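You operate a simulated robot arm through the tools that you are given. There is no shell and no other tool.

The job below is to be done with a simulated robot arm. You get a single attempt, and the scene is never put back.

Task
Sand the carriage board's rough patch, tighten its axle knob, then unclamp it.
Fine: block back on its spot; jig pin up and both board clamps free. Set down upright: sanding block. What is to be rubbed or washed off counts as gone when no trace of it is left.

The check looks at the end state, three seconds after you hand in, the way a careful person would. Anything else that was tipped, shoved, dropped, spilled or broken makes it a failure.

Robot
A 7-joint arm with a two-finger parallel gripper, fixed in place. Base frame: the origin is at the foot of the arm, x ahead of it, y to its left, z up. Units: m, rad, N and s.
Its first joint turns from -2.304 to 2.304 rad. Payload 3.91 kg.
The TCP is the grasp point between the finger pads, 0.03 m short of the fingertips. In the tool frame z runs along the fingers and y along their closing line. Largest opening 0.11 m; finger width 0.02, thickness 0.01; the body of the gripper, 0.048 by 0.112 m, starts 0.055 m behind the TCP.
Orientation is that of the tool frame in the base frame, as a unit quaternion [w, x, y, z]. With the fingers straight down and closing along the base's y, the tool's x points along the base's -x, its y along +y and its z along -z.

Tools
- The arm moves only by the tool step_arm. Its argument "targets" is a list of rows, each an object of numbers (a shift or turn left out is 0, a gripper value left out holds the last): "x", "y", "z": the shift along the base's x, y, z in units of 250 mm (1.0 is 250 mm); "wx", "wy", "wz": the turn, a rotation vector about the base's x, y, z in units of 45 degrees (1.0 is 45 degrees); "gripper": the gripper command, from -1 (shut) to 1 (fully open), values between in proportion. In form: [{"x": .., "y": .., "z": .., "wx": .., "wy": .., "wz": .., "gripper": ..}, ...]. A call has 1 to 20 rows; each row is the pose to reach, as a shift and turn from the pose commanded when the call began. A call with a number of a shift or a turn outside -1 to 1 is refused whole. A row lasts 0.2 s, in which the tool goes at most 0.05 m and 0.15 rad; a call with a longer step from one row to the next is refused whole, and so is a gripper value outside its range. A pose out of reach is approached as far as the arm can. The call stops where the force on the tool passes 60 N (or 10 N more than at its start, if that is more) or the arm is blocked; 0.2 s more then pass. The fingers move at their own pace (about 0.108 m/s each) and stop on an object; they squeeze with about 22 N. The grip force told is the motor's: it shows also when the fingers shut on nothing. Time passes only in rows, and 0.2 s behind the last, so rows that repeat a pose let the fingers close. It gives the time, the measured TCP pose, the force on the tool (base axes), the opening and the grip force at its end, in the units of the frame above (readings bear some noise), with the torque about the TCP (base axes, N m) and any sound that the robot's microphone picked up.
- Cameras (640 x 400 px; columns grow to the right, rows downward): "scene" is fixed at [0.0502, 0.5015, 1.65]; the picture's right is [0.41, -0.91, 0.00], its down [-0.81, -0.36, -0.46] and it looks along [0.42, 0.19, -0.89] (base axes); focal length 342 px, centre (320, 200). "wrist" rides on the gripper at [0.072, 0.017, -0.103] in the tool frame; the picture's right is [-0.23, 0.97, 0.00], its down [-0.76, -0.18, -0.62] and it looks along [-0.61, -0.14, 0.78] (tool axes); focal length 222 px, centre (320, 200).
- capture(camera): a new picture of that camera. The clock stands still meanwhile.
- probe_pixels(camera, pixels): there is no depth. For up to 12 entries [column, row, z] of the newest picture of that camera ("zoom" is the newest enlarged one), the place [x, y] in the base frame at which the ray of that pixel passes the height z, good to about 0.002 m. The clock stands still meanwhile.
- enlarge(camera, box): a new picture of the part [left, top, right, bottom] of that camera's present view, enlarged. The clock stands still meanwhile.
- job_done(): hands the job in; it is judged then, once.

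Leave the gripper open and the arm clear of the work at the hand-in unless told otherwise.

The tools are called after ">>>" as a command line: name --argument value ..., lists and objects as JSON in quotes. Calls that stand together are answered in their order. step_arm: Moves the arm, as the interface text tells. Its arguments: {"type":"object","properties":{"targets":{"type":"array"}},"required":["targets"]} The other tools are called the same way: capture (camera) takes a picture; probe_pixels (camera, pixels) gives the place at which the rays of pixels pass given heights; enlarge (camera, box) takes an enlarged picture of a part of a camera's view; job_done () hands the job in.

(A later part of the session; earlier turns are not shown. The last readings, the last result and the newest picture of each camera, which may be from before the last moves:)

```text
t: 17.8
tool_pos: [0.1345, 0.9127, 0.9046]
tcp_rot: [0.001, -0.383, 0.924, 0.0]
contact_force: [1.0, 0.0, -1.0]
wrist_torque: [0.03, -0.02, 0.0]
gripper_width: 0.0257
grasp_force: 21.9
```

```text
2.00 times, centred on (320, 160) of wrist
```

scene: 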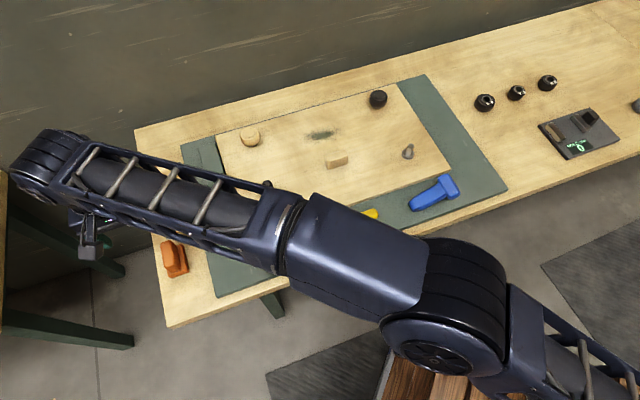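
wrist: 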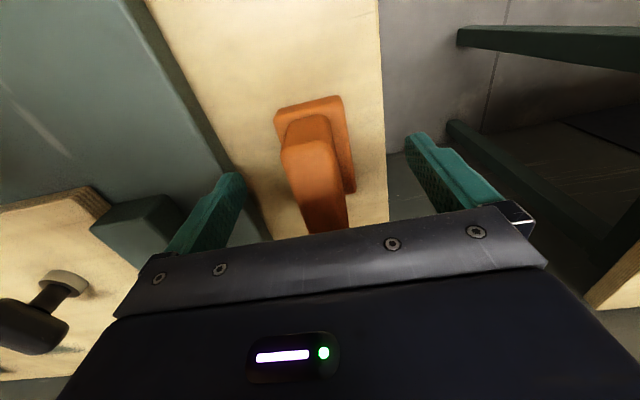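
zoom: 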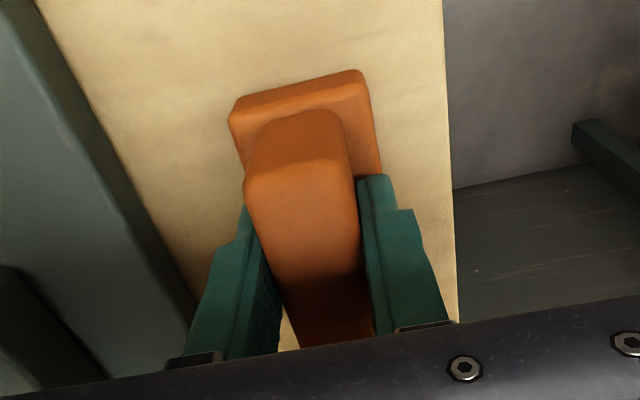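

The grip is firm (opening 0.0257, 21.9 N). I'll note the return pose: TCP (0.1345, 0.9128, 0.9046) at +45° yaw. Now I'll lift slowly, straight up.

>>> step_arm --targets '[{"z": 0.04}, {"z": 0.1}, {"z": 0.22}, {"z": 0.36}, {"z": 0.5}, {"z": 0.62}, {"z": 0.62}]'

>>> capture --camera "wrist"

>>> enlarge --camera "scene" --box '[80, 190, 240, 290]'

```text
t: 19.4
tool_pos: [0.1326, 0.9144, 1.0583]
tcp_rot: [0.0, -0.383, 0.924, 0.0]
contact_force: [0.2, 0.0, 0.3]
wrist_torque: [-0.01, -0.01, 0.01]
gripper_width: 0.0
grasp_force: 21.7
```

```text
taken
```

wrist: 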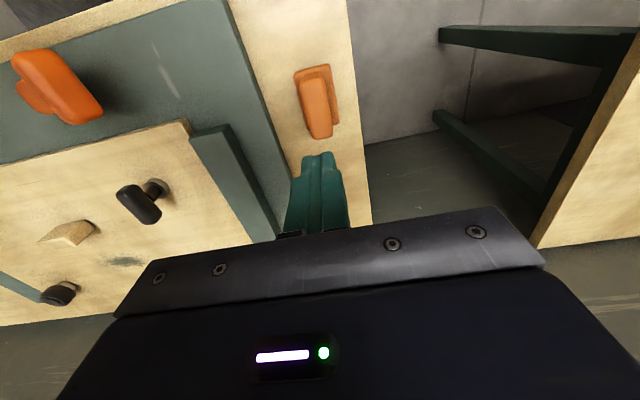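

```text
4.00 times, centred on (160, 240) of scene
```

zoom: 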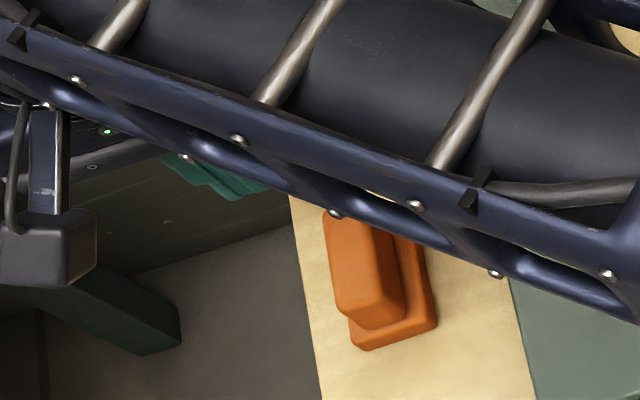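

The fingers slipped off: the opening now reads 0, and the block is still at the same spot, upright, with its base corners at the same pixels. I'll re-grip and lift only a few millimetres at a time while reading the force.

>>> step_arm --targets '[{"gripper": 1}, {"gripper": 1}, {"gripper": 1}, {"gripper": 1}]'

>>> enlarge --camera "wrist" --box '[280, 50, 360, 150]'

>>> probe_pixels --camera "zoom" --pixels '[[260, 128, 0.92], [350, 110, 0.92], [385, 330, 0.92], [308, 350, 0.92]]'

```text
t: 20.4
tool_pos: [0.1332, 0.9134, 1.0575]
tcp_rot: [0.0, -0.383, 0.924, 0.0]
contact_force: [0.2, 0.4, -0.7]
wrist_torque: [-0.03, 0.01, 0.04]
gripper_width: 0.11
grasp_force: 0.1
```

```text
4.00 times, centred on (320, 100) of wrist
```

zoom: 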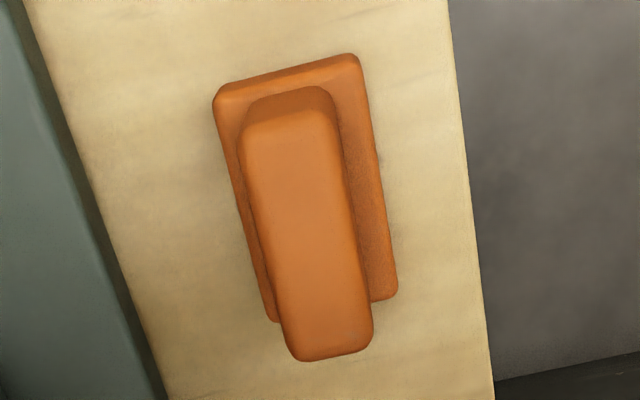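

```text
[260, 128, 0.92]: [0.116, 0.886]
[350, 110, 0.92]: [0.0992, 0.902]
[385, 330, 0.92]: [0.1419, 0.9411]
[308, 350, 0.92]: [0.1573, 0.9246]
```

>>> probe_pixels --camera "zoom" --pixels '[[242, 140, 0.92], [335, 120, 0.92], [372, 342, 0.92], [293, 360, 0.92], [214, 98, 0.86], [358, 55, 0.86], [397, 292, 0.86], [272, 322, 0.86]]'

```text
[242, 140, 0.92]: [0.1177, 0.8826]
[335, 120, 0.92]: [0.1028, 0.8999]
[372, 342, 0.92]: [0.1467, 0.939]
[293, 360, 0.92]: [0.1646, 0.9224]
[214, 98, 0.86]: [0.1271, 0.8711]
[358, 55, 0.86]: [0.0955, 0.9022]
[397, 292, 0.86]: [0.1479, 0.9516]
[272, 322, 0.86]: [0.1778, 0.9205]
```

The block is unchanged within noise. I'll descend again, a little deeper to TCP z≈0.900, close, and then raise just 4 mm to read the force.

>>> step_arm --targets '[{"z": -0.16, "x": 0.004, "y": -0.004}, {"z": -0.32, "x": 0.004, "y": -0.004}, {"z": -0.46, "x": 0.004, "y": -0.004}, {"z": -0.55, "x": 0.004, "y": -0.004}, {"z": -0.6, "x": 0.004, "y": -0.004}, {"z": -0.63, "x": 0.004, "y": -0.004}, {"z": -0.63, "x": 0.004, "y": -0.004}]'

>>> step_arm --targets '[{"gripper": -1}, {"gripper": -1}, {"gripper": -1}, {"gripper": -1}, {"gripper": -1}, {"gripper": -1}]'

>>> step_arm --targets '[{"z": 0.008}, {"z": 0.016}]'

```text
t: 22.0
tool_pos: [0.134, 0.9121, 0.9027]
tcp_rot: [0.0, -0.383, 0.924, 0.001]
contact_force: [0.8, 0.5, -0.1]
wrist_torque: [-0.02, 0.0, -0.02]
gripper_width: 0.1101
grasp_force: 0.1
```

```text
t: 23.4
tool_pos: [0.1346, 0.9114, 0.9022]
tcp_rot: [0.001, -0.383, 0.924, 0.0]
contact_force: [0.7, 0.3, -0.8]
wrist_torque: [0.03, 0.0, -0.03]
gripper_width: 0.0258
grasp_force: 22.5
```

```text
t: 24.0
tool_pos: [0.134, 0.9112, 0.9074]
tcp_rot: [0.0, -0.383, 0.924, 0.0]
contact_force: [1.0, 0.4, -1.1]
wrist_torque: [-0.02, 0.02, 0.01]
gripper_width: 0.0255
grasp_force: 21.9
```

The force is only about 1 N. I'll look whether the block lifted or the pads are sliding on it.

>>> step_arm --targets '[{"z": 0.02}, {"z": 0.04}]'

>>> enlarge --camera "wrist" --box '[180, 60, 460, 260]'

>>> enlarge --camera "scene" --box '[80, 190, 240, 290]'

```text
t: 24.6
tool_pos: [0.1344, 0.9122, 0.9172]
tcp_rot: [0.0, -0.383, 0.924, 0.0]
contact_force: [0.2, 0.8, -0.4]
wrist_torque: [0.0, 0.01, 0.0]
gripper_width: 0.0257
grasp_force: 22.4
```

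```text
2.00 times, centred on (320, 160) of wrist
```

zoom: 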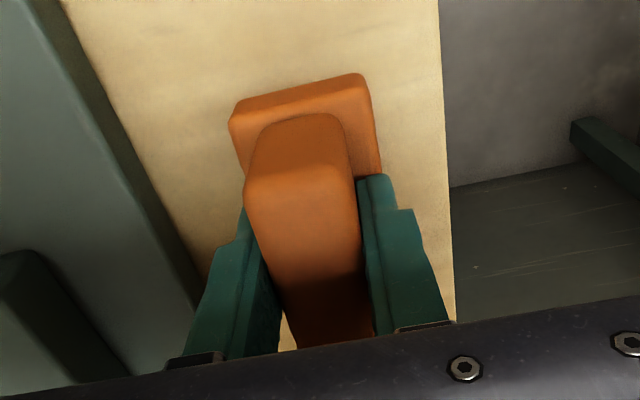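

```text
4.00 times, centred on (160, 240) of scene
```

zoom: 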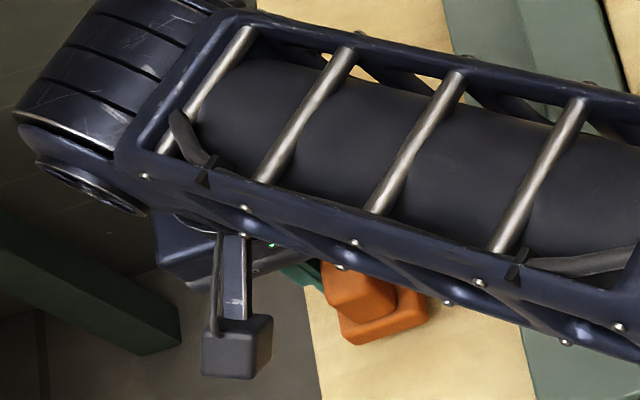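

The block's outline relative to the fingers is unchanged while the TCP rose 15 mm, so it is lifting with the gripper at about 1 N of weight. I'll keep raising slowly and watch the opening.

>>> step_arm --targets '[{"z": 0.02}, {"z": 0.04}, {"z": 0.06}, {"z": 0.08}]'

>>> enlarge --camera "wrist" --box '[180, 60, 460, 260]'

```text
t: 25.6
tool_pos: [0.1347, 0.9114, 0.9371]
tcp_rot: [0.0, -0.383, 0.924, 0.0]
contact_force: [0.1, -0.2, -0.6]
wrist_torque: [0.0, -0.01, -0.01]
gripper_width: 0.0259
grasp_force: 21.9
```

```text
2.00 times, centred on (320, 160) of wrist
```

zoom: 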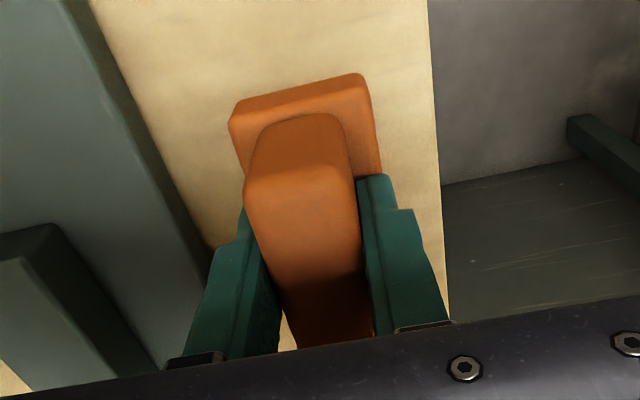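

The block is held and rises cleanly with no slip. I'll continue up to about z=1.08 in gentle steps and then carry it toward the patch.

>>> step_arm --targets '[{"z": 0.05}, {"z": 0.12}, {"z": 0.2}, {"z": 0.28}, {"z": 0.36}, {"z": 0.44}, {"z": 0.5}, {"z": 0.55}, {"z": 0.58}]'

>>> capture --camera "wrist"

```text
t: 27.6
tool_pos: [0.1349, 0.9103, 1.0825]
tcp_rot: [0.0, -0.383, 0.924, 0.0]
contact_force: [0.3, -0.4, 0.2]
wrist_torque: [0.0, 0.0, -0.03]
gripper_width: 0.0255
grasp_force: 22.1
```

```text
taken
```

wrist: 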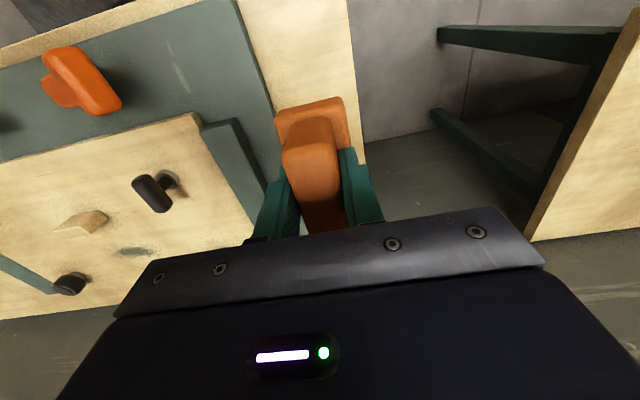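

The block is held at z=1.08. Next I'll carry it to above the patch in two calls of gentle steps.

>>> step_arm --targets '[{"x": 0.04, "y": -0.015}, {"x": 0.12, "y": -0.044}, {"x": 0.22, "y": -0.081}, {"x": 0.33, "y": -0.121}, {"x": 0.44, "y": -0.162}, {"x": 0.55, "y": -0.202}, {"x": 0.66, "y": -0.242}, {"x": 0.76, "y": -0.279}, {"x": 0.85, "y": -0.312}, {"x": 0.926, "y": -0.34}]'

>>> step_arm --targets '[{"x": 0.06, "y": -0.022}, {"x": 0.15, "y": -0.055}, {"x": 0.25, "y": -0.092}, {"x": 0.36, "y": -0.132}, {"x": 0.47, "y": -0.173}, {"x": 0.58, "y": -0.213}, {"x": 0.69, "y": -0.253}, {"x": 0.79, "y": -0.29}, {"x": 0.87, "y": -0.32}, {"x": 0.926, "y": -0.34}, {"x": 0.926, "y": -0.34}]'

>>> capture --camera "wrist"

>>> capture --camera "scene"

```text
t: 29.8
tool_pos: [0.365, 0.8274, 1.0811]
tcp_rot: [0.0, -0.383, 0.924, 0.0]
contact_force: [-0.7, -0.6, -0.2]
wrist_torque: [-0.01, -0.02, -0.01]
gripper_width: 0.0254
grasp_force: 22.1
```

```text
t: 32.2
tool_pos: [0.5991, 0.7407, 1.0798]
tcp_rot: [0.0, -0.383, 0.924, 0.0]
contact_force: [0.0, -0.2, -0.5]
wrist_torque: [-0.01, 0.02, 0.01]
gripper_width: 0.0256
grasp_force: 21.6
```

```text
taken
```

wrist: 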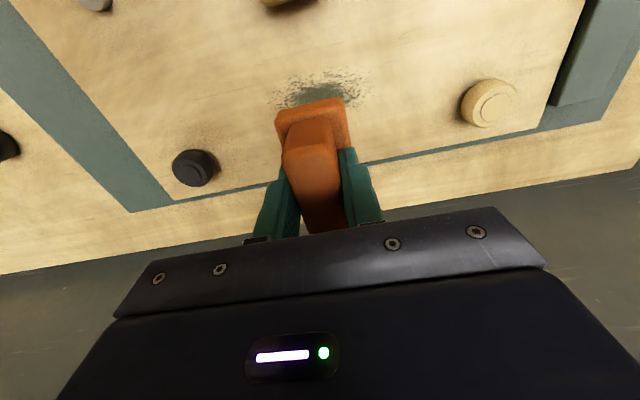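

```text
taken
```

scene: 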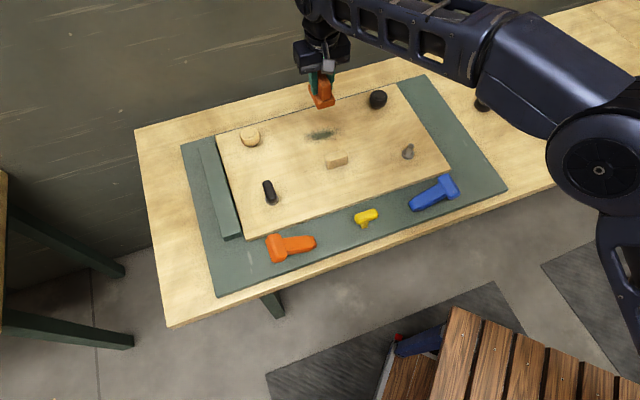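

The block hangs just beyond the patch, which is visible at (322,88). I'll probe the patch edges at board height in this view to refine its extents.

>>> enlarge --camera "wrist" --box '[250, 45, 390, 125]'

>>> probe_pixels --camera "wrist" --pixels '[[267, 104, 0.885], [268, 92, 0.885], [290, 78, 0.885], [320, 68, 0.885], [350, 70, 0.885], [370, 78, 0.885], [365, 95, 0.885], [350, 105, 0.885], [275, 108, 0.885], [322, 88, 0.885]]'

```text
4.57 times, centred on (320, 85) of wrist
```

zoom: 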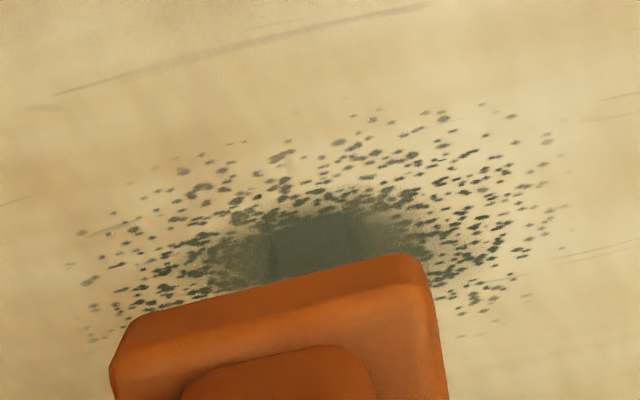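

```text
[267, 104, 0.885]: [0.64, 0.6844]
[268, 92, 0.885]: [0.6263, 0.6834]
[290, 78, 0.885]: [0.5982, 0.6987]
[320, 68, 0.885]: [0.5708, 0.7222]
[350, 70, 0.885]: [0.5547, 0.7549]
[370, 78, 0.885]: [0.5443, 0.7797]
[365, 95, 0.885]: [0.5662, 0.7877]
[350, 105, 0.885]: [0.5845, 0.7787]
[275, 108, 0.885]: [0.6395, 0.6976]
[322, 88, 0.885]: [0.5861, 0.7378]
```

The patch spans u∈[-0.17,-0.03] along the board and v∈[0.91,0.98] radially, as I estimated. I'll lower the block toward the board, stopping about 1 cm above the expected contact.

>>> step_arm --targets '[{"z": -0.06}, {"z": -0.16}, {"z": -0.26}, {"z": -0.36}, {"z": -0.44}, {"z": -0.48}, {"z": -0.48}]'

>>> capture --camera "wrist"

>>> enlarge --camera "scene" --box '[270, 80, 390, 170]'

```text
t: 33.8
tool_pos: [0.5975, 0.7421, 0.9612]
tcp_rot: [-0.001, -0.383, 0.924, 0.0]
contact_force: [0.8, -0.8, -0.6]
wrist_torque: [-0.05, -0.02, 0.01]
gripper_width: 0.0256
grasp_force: 22.3
```

```text
taken
```

wrist: 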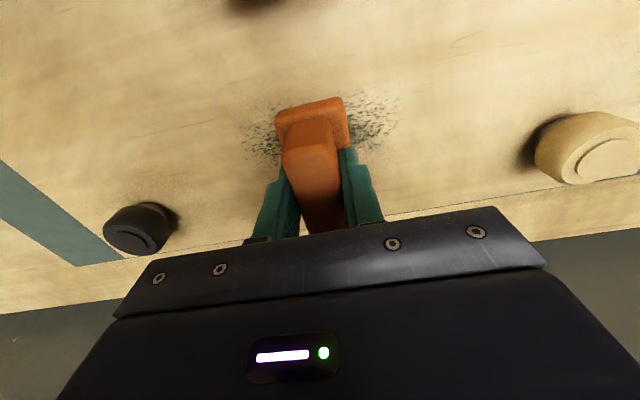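

```text
4.44 times, centred on (330, 125) of scene
```

zoom: 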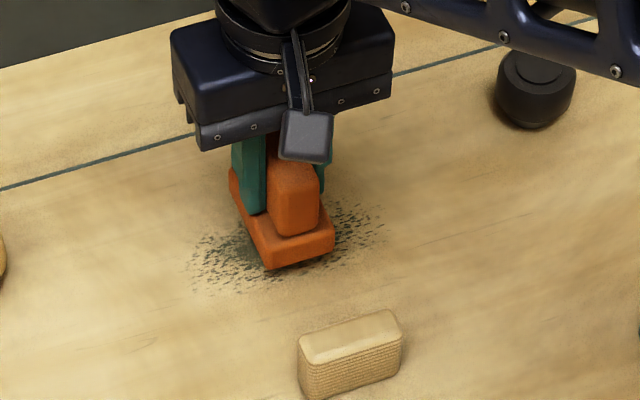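

The block is just above the patch. I'll lower it in small steps and read the force.

>>> step_arm --targets '[{"z": -0.012}, {"z": -0.024}, {"z": -0.036}]'

>>> step_arm --targets '[{"z": -0.012}, {"z": -0.024}]'

```text
t: 34.6
tool_pos: [0.5987, 0.7409, 0.9528]
tcp_rot: [0.0, -0.383, 0.924, 0.0]
contact_force: [-0.5, -0.3, 0.0]
wrist_torque: [-0.02, 0.03, 0.01]
gripper_width: 0.0257
grasp_force: 22.1
```

```text
t: 35.2
tool_pos: [0.5985, 0.7413, 0.947]
tcp_rot: [0.0, -0.383, 0.924, 0.001]
contact_force: [0.6, 0.6, -1.2]
wrist_torque: [0.02, 0.04, -0.03]
gripper_width: 0.0256
grasp_force: 22.3
```

>>> step_arm --targets '[{"z": -0.008}, {"z": -0.016}]'

>>> step_arm --targets '[{"z": -0.008}, {"z": -0.016}]'

```text
t: 35.8
tool_pos: [0.599, 0.742, 0.943]
tcp_rot: [0.0, -0.382, 0.924, 0.0]
contact_force: [0.7, 0.1, -0.4]
wrist_torque: [-0.02, 0.0, 0.02]
gripper_width: 0.0255
grasp_force: 22.2
```

```text
t: 36.4
tool_pos: [0.5986, 0.7407, 0.9409]
tcp_rot: [0.003, -0.383, 0.924, 0.001]
contact_force: [5.2, 3.8, 25.6]
wrist_torque: [-0.47, 0.29, 0.04]
gripper_width: 0.0256
grasp_force: 21.9
```

Contact is at TCP z≈0.942, with 25.6 N down. I'll ease up by 1 mm and sweep along the board axis across the patch and back to test the effect.

>>> step_arm --targets '[{"z": 0.004}, {"x": -0.05, "y": 0.05, "z": 0.004}, {"x": -0.1, "y": 0.1, "z": 0.004}, {"x": -0.15, "y": 0.15, "z": 0.004}, {"x": -0.2, "y": 0.2, "z": 0.004}]'

>>> capture --camera "wrist"

>>> enlarge --camera "scene" --box '[270, 80, 390, 170]'

```text
t: 37.6
tool_pos: [0.5486, 0.7902, 0.9407]
tcp_rot: [0.001, -0.383, 0.924, 0.002]
contact_force: [20.0, -15.5, 39.3]
wrist_torque: [-0.57, -0.65, 0.05]
gripper_width: 0.0258
grasp_force: 22.1
```

```text
taken
```

wrist: 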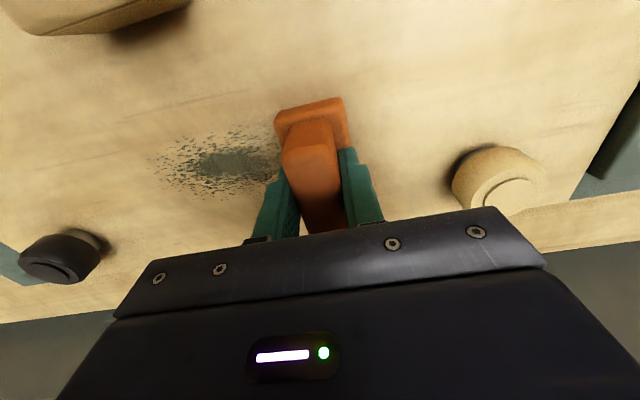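

```text
4.44 times, centred on (330, 125) of scene
```

zoom: 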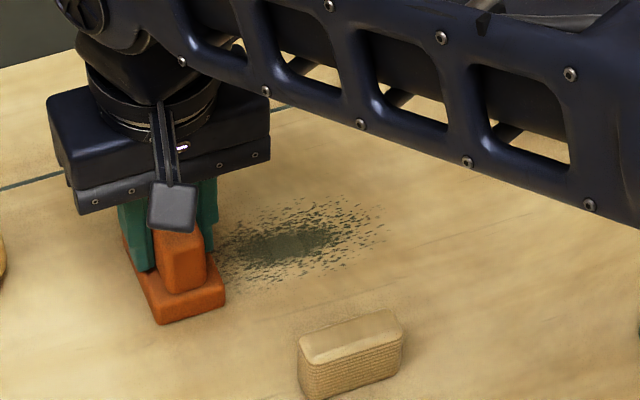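

The normal force is a bit high (39 N), and part of the patch appears lighter. I'll ease up by about 1 mm more and sweep to the right end of the patch.

>>> step_arm --targets '[{"z": 0.005}, {"x": 0.05, "y": -0.05, "z": 0.005}, {"x": 0.1, "y": -0.1, "z": 0.005}, {"x": 0.15, "y": -0.15, "z": 0.005}, {"x": 0.2, "y": -0.2, "z": 0.005}, {"x": 0.25, "y": -0.25, "z": 0.005}, {"x": 0.3, "y": -0.3, "z": 0.005}, {"x": 0.35, "y": -0.35, "z": 0.005}, {"x": 0.41, "y": -0.41, "z": 0.005}]'

>>> capture --camera "wrist"

>>> enlarge --camera "scene" --box '[270, 80, 390, 170]'

```text
t: 39.6
tool_pos: [0.6491, 0.6881, 0.9408]
tcp_rot: [0.0, -0.382, 0.924, 0.0]
contact_force: [-7.6, 5.8, 19.4]
wrist_torque: [0.0, 0.43, -0.12]
gripper_width: 0.0254
grasp_force: 21.7
```

```text
taken
```

wrist: 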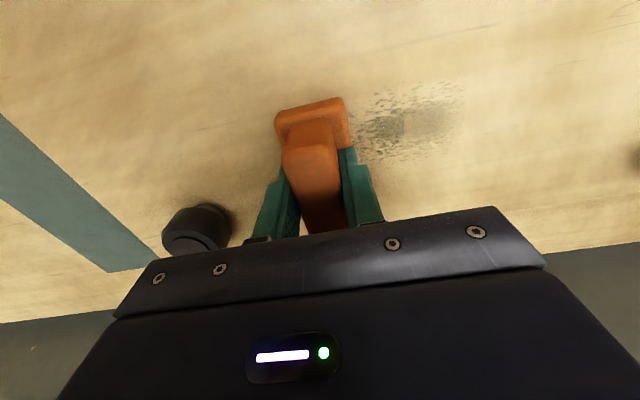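

```text
4.44 times, centred on (330, 125) of scene
```

zoom: 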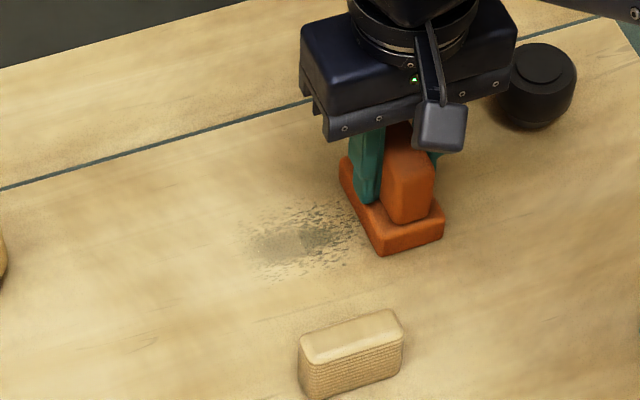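

Sanding works, and the patch is fading at about 19 N. Next I'll sweep left along a slightly nearer line (v≈0.935), then back along a farther line (v≈0.957).

>>> step_arm --targets '[{"x": -0.03, "y": -0.03}, {"x": -0.08, "y": 0.02}, {"x": -0.13, "y": 0.07}, {"x": -0.18, "y": 0.12}, {"x": -0.23, "y": 0.17}, {"x": -0.28, "y": 0.22}, {"x": -0.33, "y": 0.27}, {"x": -0.38, "y": 0.32}, {"x": -0.43, "y": 0.37}, {"x": -0.45, "y": 0.39}]'

>>> step_arm --targets '[{"x": 0.03, "y": 0.03}, {"x": 0.06, "y": 0.06}, {"x": 0.11, "y": 0.01}, {"x": 0.16, "y": -0.04}, {"x": 0.21, "y": -0.09}, {"x": 0.26, "y": -0.14}, {"x": 0.31, "y": -0.19}, {"x": 0.36, "y": -0.24}, {"x": 0.41, "y": -0.29}, {"x": 0.46, "y": -0.34}, {"x": 0.48, "y": -0.36}]'

>>> capture --camera "wrist"

>>> enlarge --camera "scene" --box '[270, 80, 390, 170]'

```text
t: 41.8
tool_pos: [0.5365, 0.7864, 0.9396]
tcp_rot: [0.001, -0.383, 0.924, 0.0]
contact_force: [11.1, -10.3, 21.1]
wrist_torque: [-0.46, -0.3, 0.08]
gripper_width: 0.0258
grasp_force: 21.6
```

```text
t: 44.2
tool_pos: [0.6584, 0.6957, 0.9409]
tcp_rot: [0.0, -0.383, 0.924, 0.0]
contact_force: [-1.0, -0.8, 0.8]
wrist_torque: [0.02, -0.04, -0.02]
gripper_width: 0.0256
grasp_force: 22.7
```

```text
taken
```

wrist: 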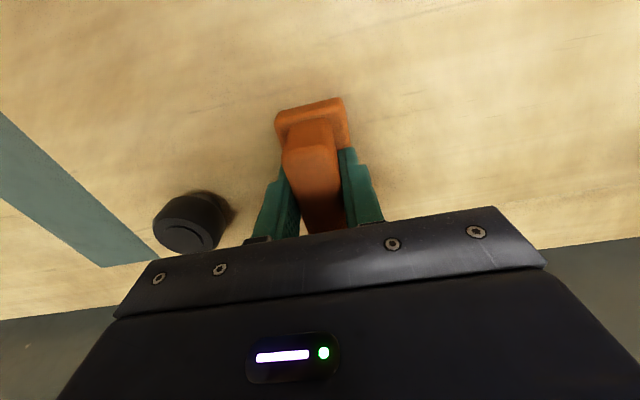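

```text
4.44 times, centred on (330, 125) of scene
```

zoom: 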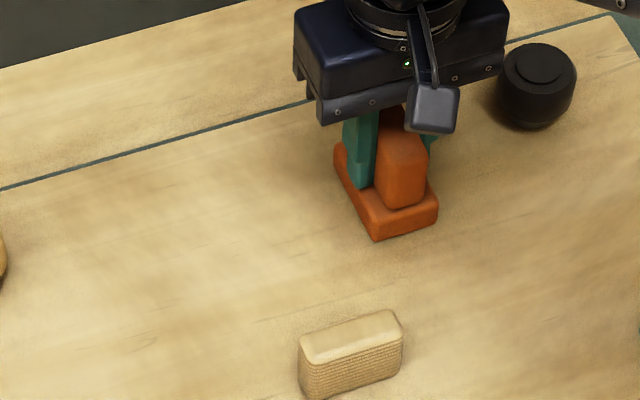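

Nearly all traces are gone, though the force fell to about 0 at the end of this pass. I'll lift the block a little and inspect the whole area for faint remains.

>>> step_arm --targets '[{"z": 0.03}, {"z": 0.08}, {"z": 0.16}, {"z": 0.24}, {"z": 0.32}, {"z": 0.4}, {"z": 0.4}]'

>>> enlarge --camera "wrist" --box '[220, 20, 460, 170]'

>>> enlarge --camera "scene" --box '[285, 110, 365, 160]'

```text
t: 45.8
tool_pos: [0.6577, 0.6951, 1.0406]
tcp_rot: [0.0, -0.382, 0.924, 0.0]
contact_force: [-0.6, 0.3, -0.8]
wrist_torque: [0.02, -0.01, 0.02]
gripper_width: 0.0257
grasp_force: 22.3
```

```text
2.67 times, centred on (340, 95) of wrist
```

zoom: 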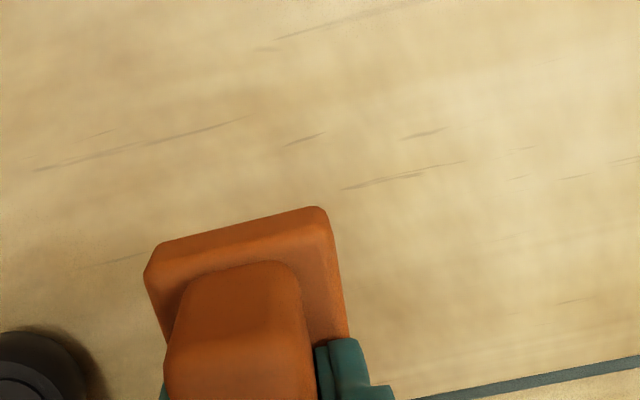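

```text
8.00 times, centred on (325, 135) of scene
```

zoom: 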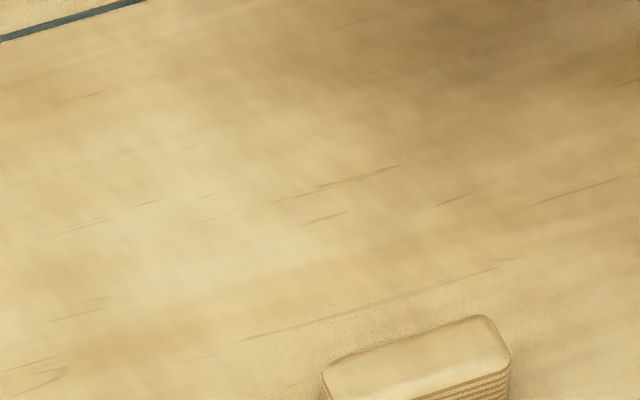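

The area looks clean in both views, with only wood grain left. To be sure no faint trace remains, I'll do one more round of light passes over the whole area.

>>> step_arm --targets '[{"z": -0.06}, {"z": -0.16}, {"z": -0.26}, {"z": -0.34}, {"z": -0.38}, {"z": -0.395}, {"z": -0.402}, {"z": -0.406}]'

```text
t: 47.6
tool_pos: [0.6594, 0.6969, 0.9398]
tcp_rot: [0.001, -0.383, 0.924, 0.0]
contact_force: [0.0, -5.2, 13.8]
wrist_torque: [-0.5, 0.33, 0.02]
gripper_width: 0.0255
grasp_force: 21.7
```

>>> step_arm --targets '[{"x": -0.05, "y": 0.05}, {"x": -0.1, "y": 0.1}, {"x": -0.15, "y": 0.15}, {"x": -0.2, "y": 0.2}, {"x": -0.25, "y": 0.25}, {"x": -0.3, "y": 0.3}, {"x": -0.35, "y": 0.35}, {"x": -0.4, "y": 0.4}, {"x": -0.42, "y": 0.42}, {"x": -0.45, "y": 0.39}, {"x": -0.48, "y": 0.36}]'

>>> step_arm --targets '[{"x": 0.05, "y": -0.05}, {"x": 0.1, "y": -0.1}, {"x": 0.15, "y": -0.15}, {"x": 0.2, "y": -0.2}, {"x": 0.25, "y": -0.25}, {"x": 0.3, "y": -0.3}, {"x": 0.35, "y": -0.35}, {"x": 0.4, "y": -0.4}, {"x": 0.42, "y": -0.42}]'

```text
t: 50.0
tool_pos: [0.5368, 0.7874, 0.9397]
tcp_rot: [0.001, -0.383, 0.924, 0.002]
contact_force: [11.3, 22.0, 33.2]
wrist_torque: [0.57, -0.11, -0.05]
gripper_width: 0.0255
grasp_force: 22.3
```

```text
t: 52.0
tool_pos: [0.6402, 0.6828, 0.9416]
tcp_rot: [0.001, -0.383, 0.924, 0.0]
contact_force: [-20.8, 20.9, 43.9]
wrist_torque: [0.51, 0.86, -0.05]
gripper_width: 0.0261
grasp_force: 21.6
```

Both extra passes are done. Now I'll lift gently and check the board and the block in the grip.

>>> step_arm --targets '[{"z": 0.02}, {"z": 0.06}, {"z": 0.12}, {"z": 0.2}, {"z": 0.28}, {"z": 0.36}, {"z": 0.44}, {"z": 0.52}, {"z": 0.56}]'

>>> capture --camera "wrist"

>>> enlarge --camera "scene" --box '[285, 110, 365, 160]'

>>> enlarge --camera "wrist" --box '[220, 20, 460, 220]'

```text
t: 54.0
tool_pos: [0.6414, 0.6817, 1.0795]
tcp_rot: [0.0, -0.382, 0.924, 0.0]
contact_force: [-0.3, 0.7, -1.5]
wrist_torque: [-0.02, 0.03, 0.01]
gripper_width: 0.0255
grasp_force: 21.8
```

```text
taken
```

wrist: 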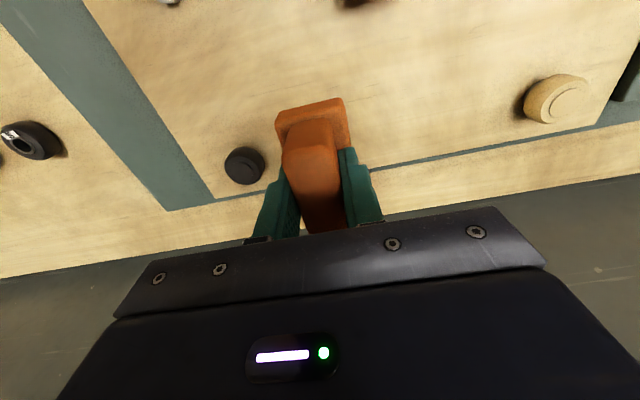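

```text
8.00 times, centred on (325, 135) of scene
```

zoom: 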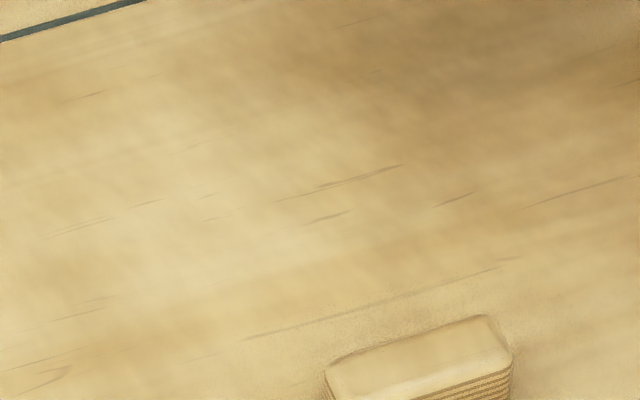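

```text
2.00 times, centred on (340, 120) of wrist
```

zoom: 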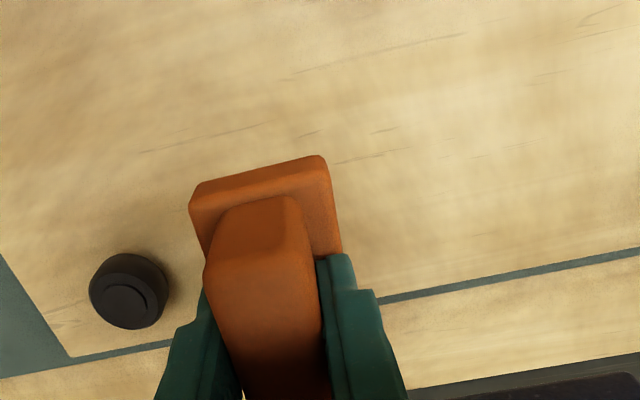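

The board is clean and the block is securely held. Now I'll carry the block back to its spot in three gentle calls at z≈1.08.

>>> step_arm --targets '[{"x": -0.03, "y": 0.014}, {"x": -0.1, "y": 0.045}, {"x": -0.2, "y": 0.091}, {"x": -0.3, "y": 0.136}, {"x": -0.4, "y": 0.182}, {"x": -0.5, "y": 0.227}, {"x": -0.59, "y": 0.268}, {"x": -0.676, "y": 0.307}]'

>>> step_arm --targets '[{"x": -0.05, "y": 0.023}, {"x": -0.13, "y": 0.059}, {"x": -0.22, "y": 0.1}, {"x": -0.32, "y": 0.145}, {"x": -0.42, "y": 0.191}, {"x": -0.52, "y": 0.236}, {"x": -0.6, "y": 0.272}, {"x": -0.676, "y": 0.307}]'

>>> step_arm --targets '[{"x": -0.05, "y": 0.023}, {"x": -0.13, "y": 0.059}, {"x": -0.22, "y": 0.1}, {"x": -0.32, "y": 0.145}, {"x": -0.42, "y": 0.191}, {"x": -0.52, "y": 0.236}, {"x": -0.61, "y": 0.277}, {"x": -0.676, "y": 0.307}, {"x": -0.676, "y": 0.307}]'

>>> capture --camera "wrist"

```text
t: 55.8
tool_pos: [0.474, 0.7589, 1.0795]
tcp_rot: [-0.001, -0.382, 0.924, 0.0]
contact_force: [0.8, -0.7, -1.6]
wrist_torque: [0.0, 0.05, 0.0]
gripper_width: 0.0256
grasp_force: 21.8
```

```text
t: 57.6
tool_pos: [0.3067, 0.8342, 1.0785]
tcp_rot: [0.0, -0.382, 0.924, 0.0]
contact_force: [1.8, 0.2, -1.3]
wrist_torque: [0.02, 0.06, 0.0]
gripper_width: 0.0258
grasp_force: 22.0
```

```text
t: 59.6
tool_pos: [0.1374, 0.9119, 1.0798]
tcp_rot: [-0.001, -0.383, 0.924, 0.0]
contact_force: [0.0, -1.4, -0.8]
wrist_torque: [0.02, 0.01, -0.04]
gripper_width: 0.0256
grasp_force: 21.9
```

```text
taken
```

wrist: 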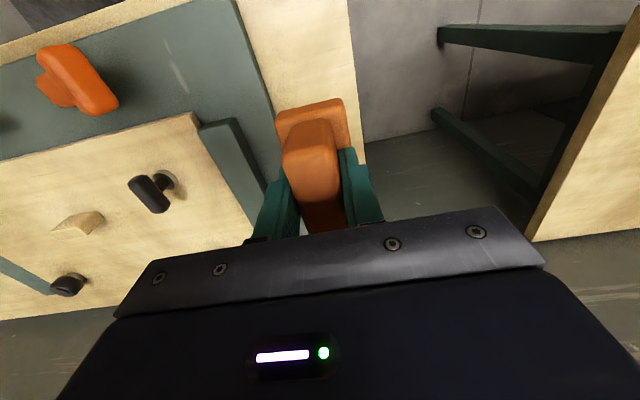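

I'm above the spot with about 3 mm of x offset to trim. I'll descend to just above the table.

>>> step_arm --targets '[{"x": -0.01, "z": -0.06}, {"x": -0.01, "z": -0.16}, {"x": -0.01, "z": -0.26}, {"x": -0.01, "z": -0.36}, {"x": -0.01, "z": -0.46}, {"x": -0.01, "z": -0.56}, {"x": -0.01, "z": -0.63}, {"x": -0.01, "z": -0.67}, {"x": -0.01, "z": -0.67}]'

>>> capture --camera "wrist"

```text
t: 61.6
tool_pos: [0.1333, 0.9123, 0.9115]
tcp_rot: [0.0, -0.383, 0.924, 0.001]
contact_force: [0.1, 0.0, -1.2]
wrist_torque: [0.01, 0.01, -0.01]
gripper_width: 0.0256
grasp_force: 21.4
```

```text
taken
```

wrist: 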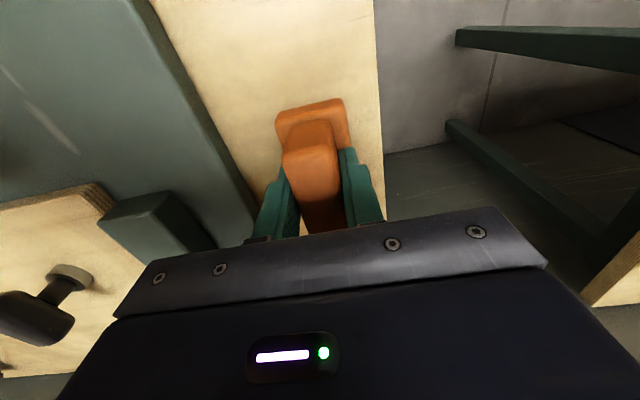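

The pose is (0.1333, 0.9123, 0.9115), about 1 cm above contact. I'll go down in 2 mm steps and watch the force.

>>> step_arm --targets '[{"x": 0.002, "z": -0.01}, {"x": 0.002, "z": -0.02}, {"x": 0.002, "z": -0.028}]'

>>> step_arm --targets '[{"z": -0.006}, {"z": -0.01}]'

```text
t: 62.4
tool_pos: [0.1321, 0.9123, 0.9049]
tcp_rot: [0.0, -0.382, 0.924, 0.0]
contact_force: [0.9, -0.3, -0.6]
wrist_torque: [0.02, 0.02, 0.02]
gripper_width: 0.0256
grasp_force: 22.0
```

```text
t: 63.0
tool_pos: [0.1331, 0.9123, 0.9021]
tcp_rot: [0.001, -0.383, 0.924, -0.001]
contact_force: [0.4, -0.2, -0.6]
wrist_torque: [0.02, 0.0, -0.01]
gripper_width: 0.0255
grasp_force: 21.7
```

>>> step_arm --targets '[{"x": 0.003, "z": -0.004}, {"x": 0.003, "z": -0.008}]'

```text
t: 63.6
tool_pos: [0.1332, 0.9127, 0.9025]
tcp_rot: [-0.001, -0.383, 0.924, 0.001]
contact_force: [-5.5, -1.1, 10.0]
wrist_torque: [-0.19, 0.14, -0.02]
gripper_width: 0.0257
grasp_force: 22.5
```

The block is seated on the table with 10 N of contact. I'll ease up half a millimetre and open the gripper.

>>> step_arm --targets '[{"z": 0.003}, {"z": 0.003, "gripper": -0.3}, {"z": 0.003, "gripper": 0.2}, {"z": 0.003, "gripper": 0.6}, {"z": 0.003, "gripper": 1}, {"z": 0.003, "gripper": 1}]'

>>> step_arm --targets '[{"z": 0.08}, {"z": 0.2}, {"z": 0.35}, {"z": 0.5}, {"z": 0.62}, {"z": 0.62}]'

>>> enlarge --camera "wrist" --box '[280, 50, 360, 150]'

>>> probe_pixels --camera "zoom" --pixels '[[242, 140, 0.92], [335, 120, 0.92], [372, 342, 0.92], [293, 360, 0.92], [214, 98, 0.86], [358, 55, 0.86], [397, 292, 0.86], [272, 322, 0.86]]'

```text
t: 65.0
tool_pos: [0.1343, 0.9123, 0.9011]
tcp_rot: [0.0, -0.383, 0.924, 0.0]
contact_force: [0.4, -0.6, 0.8]
wrist_torque: [0.02, 0.0, -0.02]
gripper_width: 0.1101
grasp_force: 0.0
```

```text
t: 66.4
tool_pos: [0.135, 0.91, 1.0568]
tcp_rot: [0.0, -0.383, 0.924, 0.0]
contact_force: [-0.1, 0.1, -0.7]
wrist_torque: [0.0, -0.01, -0.02]
gripper_width: 0.1099
grasp_force: 0.0
```

```text
4.00 times, centred on (320, 100) of wrist
```

zoom: 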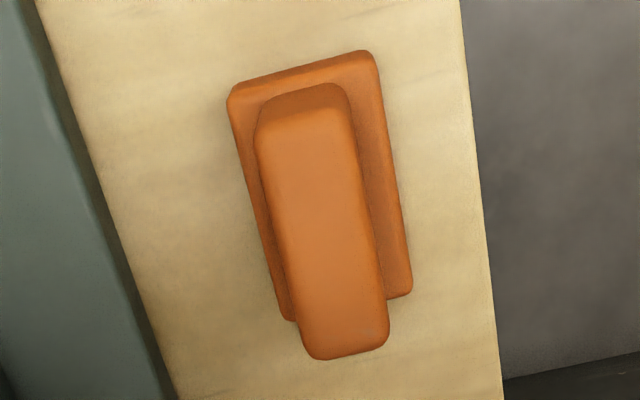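

```text
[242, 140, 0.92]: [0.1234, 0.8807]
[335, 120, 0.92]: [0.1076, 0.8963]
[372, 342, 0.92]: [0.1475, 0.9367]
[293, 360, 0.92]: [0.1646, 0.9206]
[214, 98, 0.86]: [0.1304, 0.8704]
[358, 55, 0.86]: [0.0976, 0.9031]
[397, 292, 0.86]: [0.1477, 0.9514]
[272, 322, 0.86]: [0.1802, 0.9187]
```

The block stands upright on its spot with the fingers clear of it. Next is the knob. I'll move above the T-bar near (0.361, 0.772) for a close look.

>>> step_arm --targets '[{"x": 0.1, "y": -0.06, "z": 0.05}, {"x": 0.22, "y": -0.14, "z": 0.09}, {"x": 0.36, "y": -0.22, "z": 0.09}, {"x": 0.5, "y": -0.31, "z": 0.09}, {"x": 0.64, "y": -0.4, "z": 0.09}, {"x": 0.78, "y": -0.49, "z": 0.09}, {"x": 0.9, "y": -0.56, "z": 0.09}, {"x": 0.9, "y": -0.56, "z": 0.09}]'

>>> capture --camera "wrist"

>>> enlarge --camera "wrist" --box '[260, 30, 400, 150]'

>>> capture --camera "scene"

```text
t: 68.2
tool_pos: [0.362, 0.7718, 1.0775]
tcp_rot: [0.0, -0.382, 0.924, 0.0]
contact_force: [-0.3, -0.1, -0.6]
wrist_torque: [-0.03, -0.03, 0.0]
gripper_width: 0.1101
grasp_force: 0.0
```

```text
taken
```

wrist: 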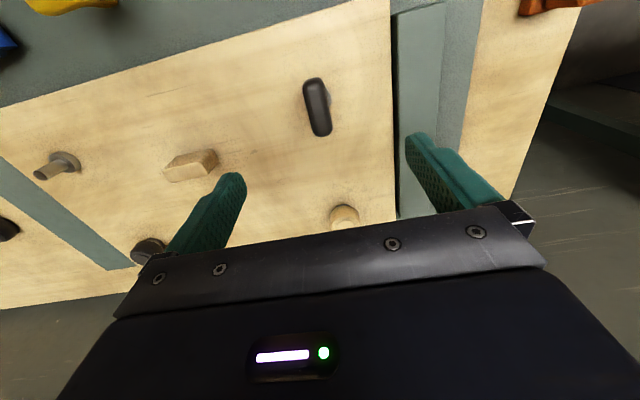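

```text
3.33 times, centred on (330, 90) of wrist
```

zoom: 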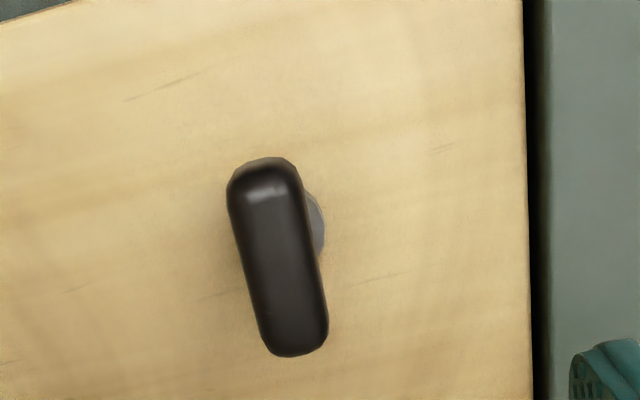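

```text
taken
```

scene: 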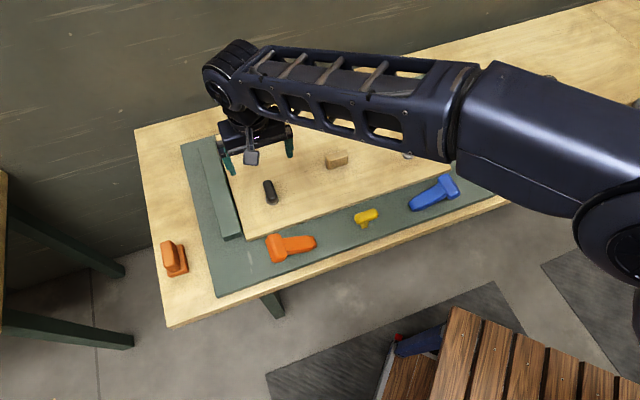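

The sanding block is back at (174,259) in the scene, as at the start. The T-bar handle sits on a collar, and I take it to be the axle knob, since it is the fitting a hand would screw. I'll measure its bar precisely from this view.

>>> probe_pixels --camera "zoom" --pixels '[[264, 158, 0.93], [297, 357, 0.93], [264, 158, 0.95], [297, 357, 0.95], [228, 195, 0.94], [303, 185, 0.94], [262, 345, 0.94], [328, 330, 0.94], [315, 232, 0.89], [315, 232, 0.9]]'

>>> enlarge --camera "scene" --box '[245, 170, 295, 210]'

>>> probe_pixels --camera "zoom" --pixels '[[283, 98, 0.93], [345, 330, 0.93], [283, 98, 0.95], [345, 330, 0.95], [245, 130, 0.94], [330, 115, 0.94], [295, 310, 0.94], [392, 280, 0.94], [338, 355, 0.885], [338, 310, 0.885]]'

```text
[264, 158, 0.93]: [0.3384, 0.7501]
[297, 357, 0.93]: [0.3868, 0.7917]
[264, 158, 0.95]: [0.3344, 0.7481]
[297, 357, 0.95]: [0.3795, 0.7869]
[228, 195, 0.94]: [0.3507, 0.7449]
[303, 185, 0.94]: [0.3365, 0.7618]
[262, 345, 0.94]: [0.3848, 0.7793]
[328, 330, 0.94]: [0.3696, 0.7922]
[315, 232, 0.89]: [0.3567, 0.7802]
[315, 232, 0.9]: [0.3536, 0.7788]
```

```text
10.00 times, centred on (270, 190) of scene
```

zoom: 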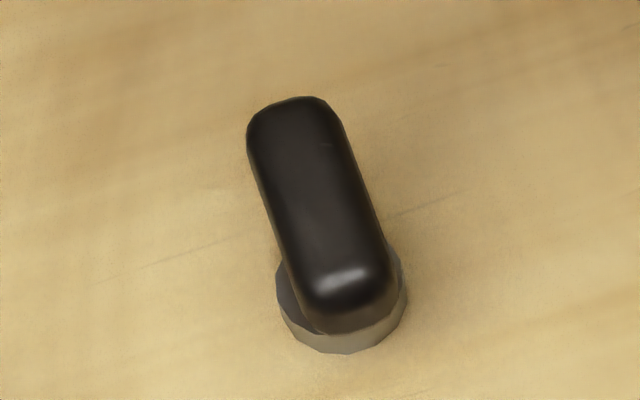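

```text
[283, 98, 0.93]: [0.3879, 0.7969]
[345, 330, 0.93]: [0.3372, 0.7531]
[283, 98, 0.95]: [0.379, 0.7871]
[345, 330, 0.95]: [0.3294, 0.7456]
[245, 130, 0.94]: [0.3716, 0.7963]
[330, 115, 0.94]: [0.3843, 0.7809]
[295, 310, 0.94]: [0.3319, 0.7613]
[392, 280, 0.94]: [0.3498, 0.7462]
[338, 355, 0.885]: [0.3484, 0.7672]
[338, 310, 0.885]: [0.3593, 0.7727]
```

The bar is centred at about (0.359, 0.770), 0.062 long and 0.022 wide, pointing at 40.5°, at z≈0.94. I'll align the yaw by -4.5° and lower to TCP z≈0.94, which puts the fingertips at 0.91, above the collar.

>>> step_arm --targets '[{"x": -0.006, "y": -0.004, "z": -0.1, "wz": -0.05}, {"x": -0.012, "y": -0.006, "z": -0.22, "wz": -0.1}, {"x": -0.012, "y": -0.006, "z": -0.34, "wz": -0.1}, {"x": -0.012, "y": -0.006, "z": -0.44, "wz": -0.1}, {"x": -0.012, "y": -0.006, "z": -0.51, "wz": -0.1}, {"x": -0.012, "y": -0.006, "z": -0.545, "wz": -0.1}, {"x": -0.012, "y": -0.006, "z": -0.545, "wz": -0.1}]'

>>> capture --camera "wrist"

```text
t: 69.8
tool_pos: [0.3554, 0.7716, 0.9416]
tcp_rot: [0.001, -0.345, 0.938, 0.0]
contact_force: [0.0, 0.3, 0.0]
wrist_torque: [0.0, 0.01, 0.0]
gripper_width: 0.1102
grasp_force: 0.2
```

```text
taken
```

wrist: 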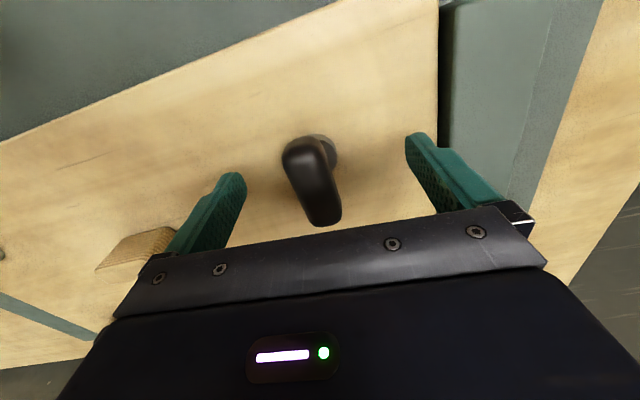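

The bar is centred between the fingers, at about (313,180), as the handle was before. Closing the gripper on it.

>>> step_arm --targets '[{"gripper": -1}, {"gripper": -1}, {"gripper": -1}, {"gripper": -1}, {"gripper": -1}]'

```text
t: 71.0
tool_pos: [0.3583, 0.7692, 0.9417]
tcp_rot: [-0.001, -0.346, 0.938, -0.001]
contact_force: [20.7, -49.6, 0.7]
wrist_torque: [-0.97, 0.91, -0.18]
gripper_width: 0.0241
grasp_force: 45.0
```

The grip closed with a sideways preload of about 53 N, because the knob is rigid and my centre was a few millimetres off. I'll relieve it by shifting the commanded position a little toward +x, -y.

>>> step_arm --targets '[{"x": 0.003, "y": -0.006}, {"x": 0.005, "y": -0.01}]'

```text
t: 71.6
tool_pos: [0.3582, 0.7688, 0.9435]
tcp_rot: [0.0, -0.347, 0.938, 0.001]
contact_force: [25.2, -12.9, -18.9]
wrist_torque: [-0.19, -0.22, -0.05]
gripper_width: 0.0238
grasp_force: 45.1
```

>>> step_arm --targets '[{"x": 0.004, "y": -0.002, "z": -0.002}, {"x": 0.006, "y": -0.003, "z": -0.004}]'

```text
t: 72.2
tool_pos: [0.3592, 0.768, 0.9418]
tcp_rot: [0.0, -0.347, 0.938, 0.002]
contact_force: [19.0, 15.6, -15.2]
wrist_torque: [-0.55, -0.06, 0.0]
gripper_width: 0.0239
grasp_force: 45.0
```

The remaining force lies along the bar, from friction. I'll open slightly to reset it and close again at this better-centred pose.

>>> step_arm --targets '[{"gripper": -0.2}, {"gripper": -0.2}, {"gripper": -0.2}]'

>>> step_arm --targets '[{"gripper": -1}, {"gripper": -1}, {"gripper": -1}, {"gripper": -1}]'

```text
t: 73.0
tool_pos: [0.3588, 0.7669, 0.9418]
tcp_rot: [-0.001, -0.347, 0.938, 0.0]
contact_force: [-0.6, 0.0, -0.3]
wrist_torque: [-0.01, -0.03, 0.04]
gripper_width: 0.044
grasp_force: 0.2
```

```text
t: 74.0
tool_pos: [0.358, 0.7675, 0.9425]
tcp_rot: [0.0, -0.346, 0.938, 0.0]
contact_force: [-9.5, 22.4, -1.8]
wrist_torque: [1.14, -0.63, 0.07]
gripper_width: 0.0238
grasp_force: 45.0
```

Now it is slightly over-corrected (24 N the other way). I'll open, move back about 1 mm and close again.

>>> step_arm --targets '[{"gripper": -0.2}, {"gripper": -0.2, "x": -0.0033, "y": 0.004}, {"gripper": -0.2, "x": -0.0033, "y": 0.004}, {"gripper": -1, "x": -0.0033, "y": 0.004}, {"gripper": -1, "x": -0.0033, "y": 0.004}, {"gripper": -1, "x": -0.0033, "y": 0.004}, {"gripper": -1, "x": -0.0033, "y": 0.004}]'

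```text
t: 75.6
tool_pos: [0.3572, 0.7689, 0.9426]
tcp_rot: [0.001, -0.346, 0.938, 0.0]
contact_force: [0.4, 4.3, -2.1]
wrist_torque: [0.17, -0.08, 0.01]
gripper_width: 0.0241
grasp_force: 44.8
```

The preload is nearly nil now. I'll turn clockwise as seen from above (negative wz), a small 9° first, and read the torque.

>>> step_arm --targets '[{"wz": -0.07}, {"wz": -0.14}, {"wz": -0.2}]'

```text
t: 76.4
tool_pos: [0.3569, 0.7678, 0.9424]
tcp_rot: [-0.001, -0.271, 0.963, 0.001]
contact_force: [-6.4, 10.6, -2.6]
wrist_torque: [0.18, 0.34, 0.08]
gripper_width: 0.024
grasp_force: 45.3
```

The tool turned 9° with little torque, so the T-knob rotates. I'll continue clockwise another 40°.

>>> step_arm --targets '[{"wz": -0.12}, {"wz": -0.24}, {"wz": -0.36}, {"wz": -0.48}]'

>>> capture --camera "wrist"

```text
t: 77.4
tool_pos: [0.3573, 0.7692, 0.9421]
tcp_rot: [-0.001, -0.085, 0.996, 0.001]
contact_force: [-8.1, 29.8, 0.6]
wrist_torque: [0.44, 0.07, 0.12]
gripper_width: 0.0238
grasp_force: 45.0
```

```text
taken
```

wrist: 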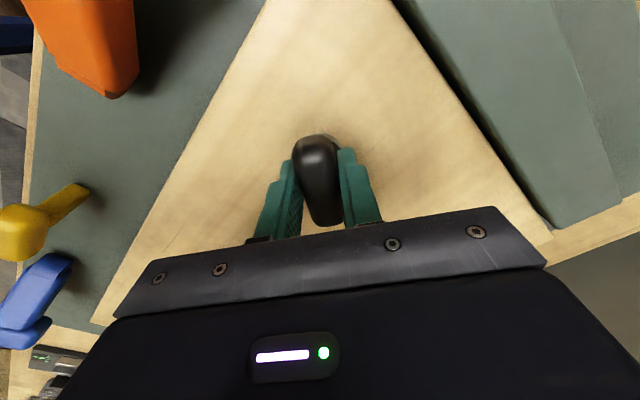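

The knob turns with the fingers, and the yaw is now about 10°. A 30 N side load in +y has built up, so I'll shift with it by 1.5 mm and keep turning.

>>> step_arm --targets '[{"x": -0.002, "y": 0.006}, {"x": -0.002, "y": 0.006, "wz": -0.1}, {"x": -0.002, "y": 0.006, "wz": -0.2}]'

>>> step_arm --targets '[{"wz": -0.1}, {"wz": -0.2}]'

```text
t: 78.2
tool_pos: [0.3584, 0.77, 0.9417]
tcp_rot: [0.0, -0.008, 1.0, 0.001]
contact_force: [-7.7, 15.2, 12.8]
wrist_torque: [-0.28, 1.23, 0.04]
gripper_width: 0.0241
grasp_force: 45.2
```

```text
t: 78.8
tool_pos: [0.3577, 0.7711, 0.9423]
tcp_rot: [0.0, 0.072, 0.997, 0.001]
contact_force: [-4.5, 29.5, 10.2]
wrist_torque: [0.45, 0.55, 0.1]
gripper_width: 0.0239
grasp_force: 44.7
```

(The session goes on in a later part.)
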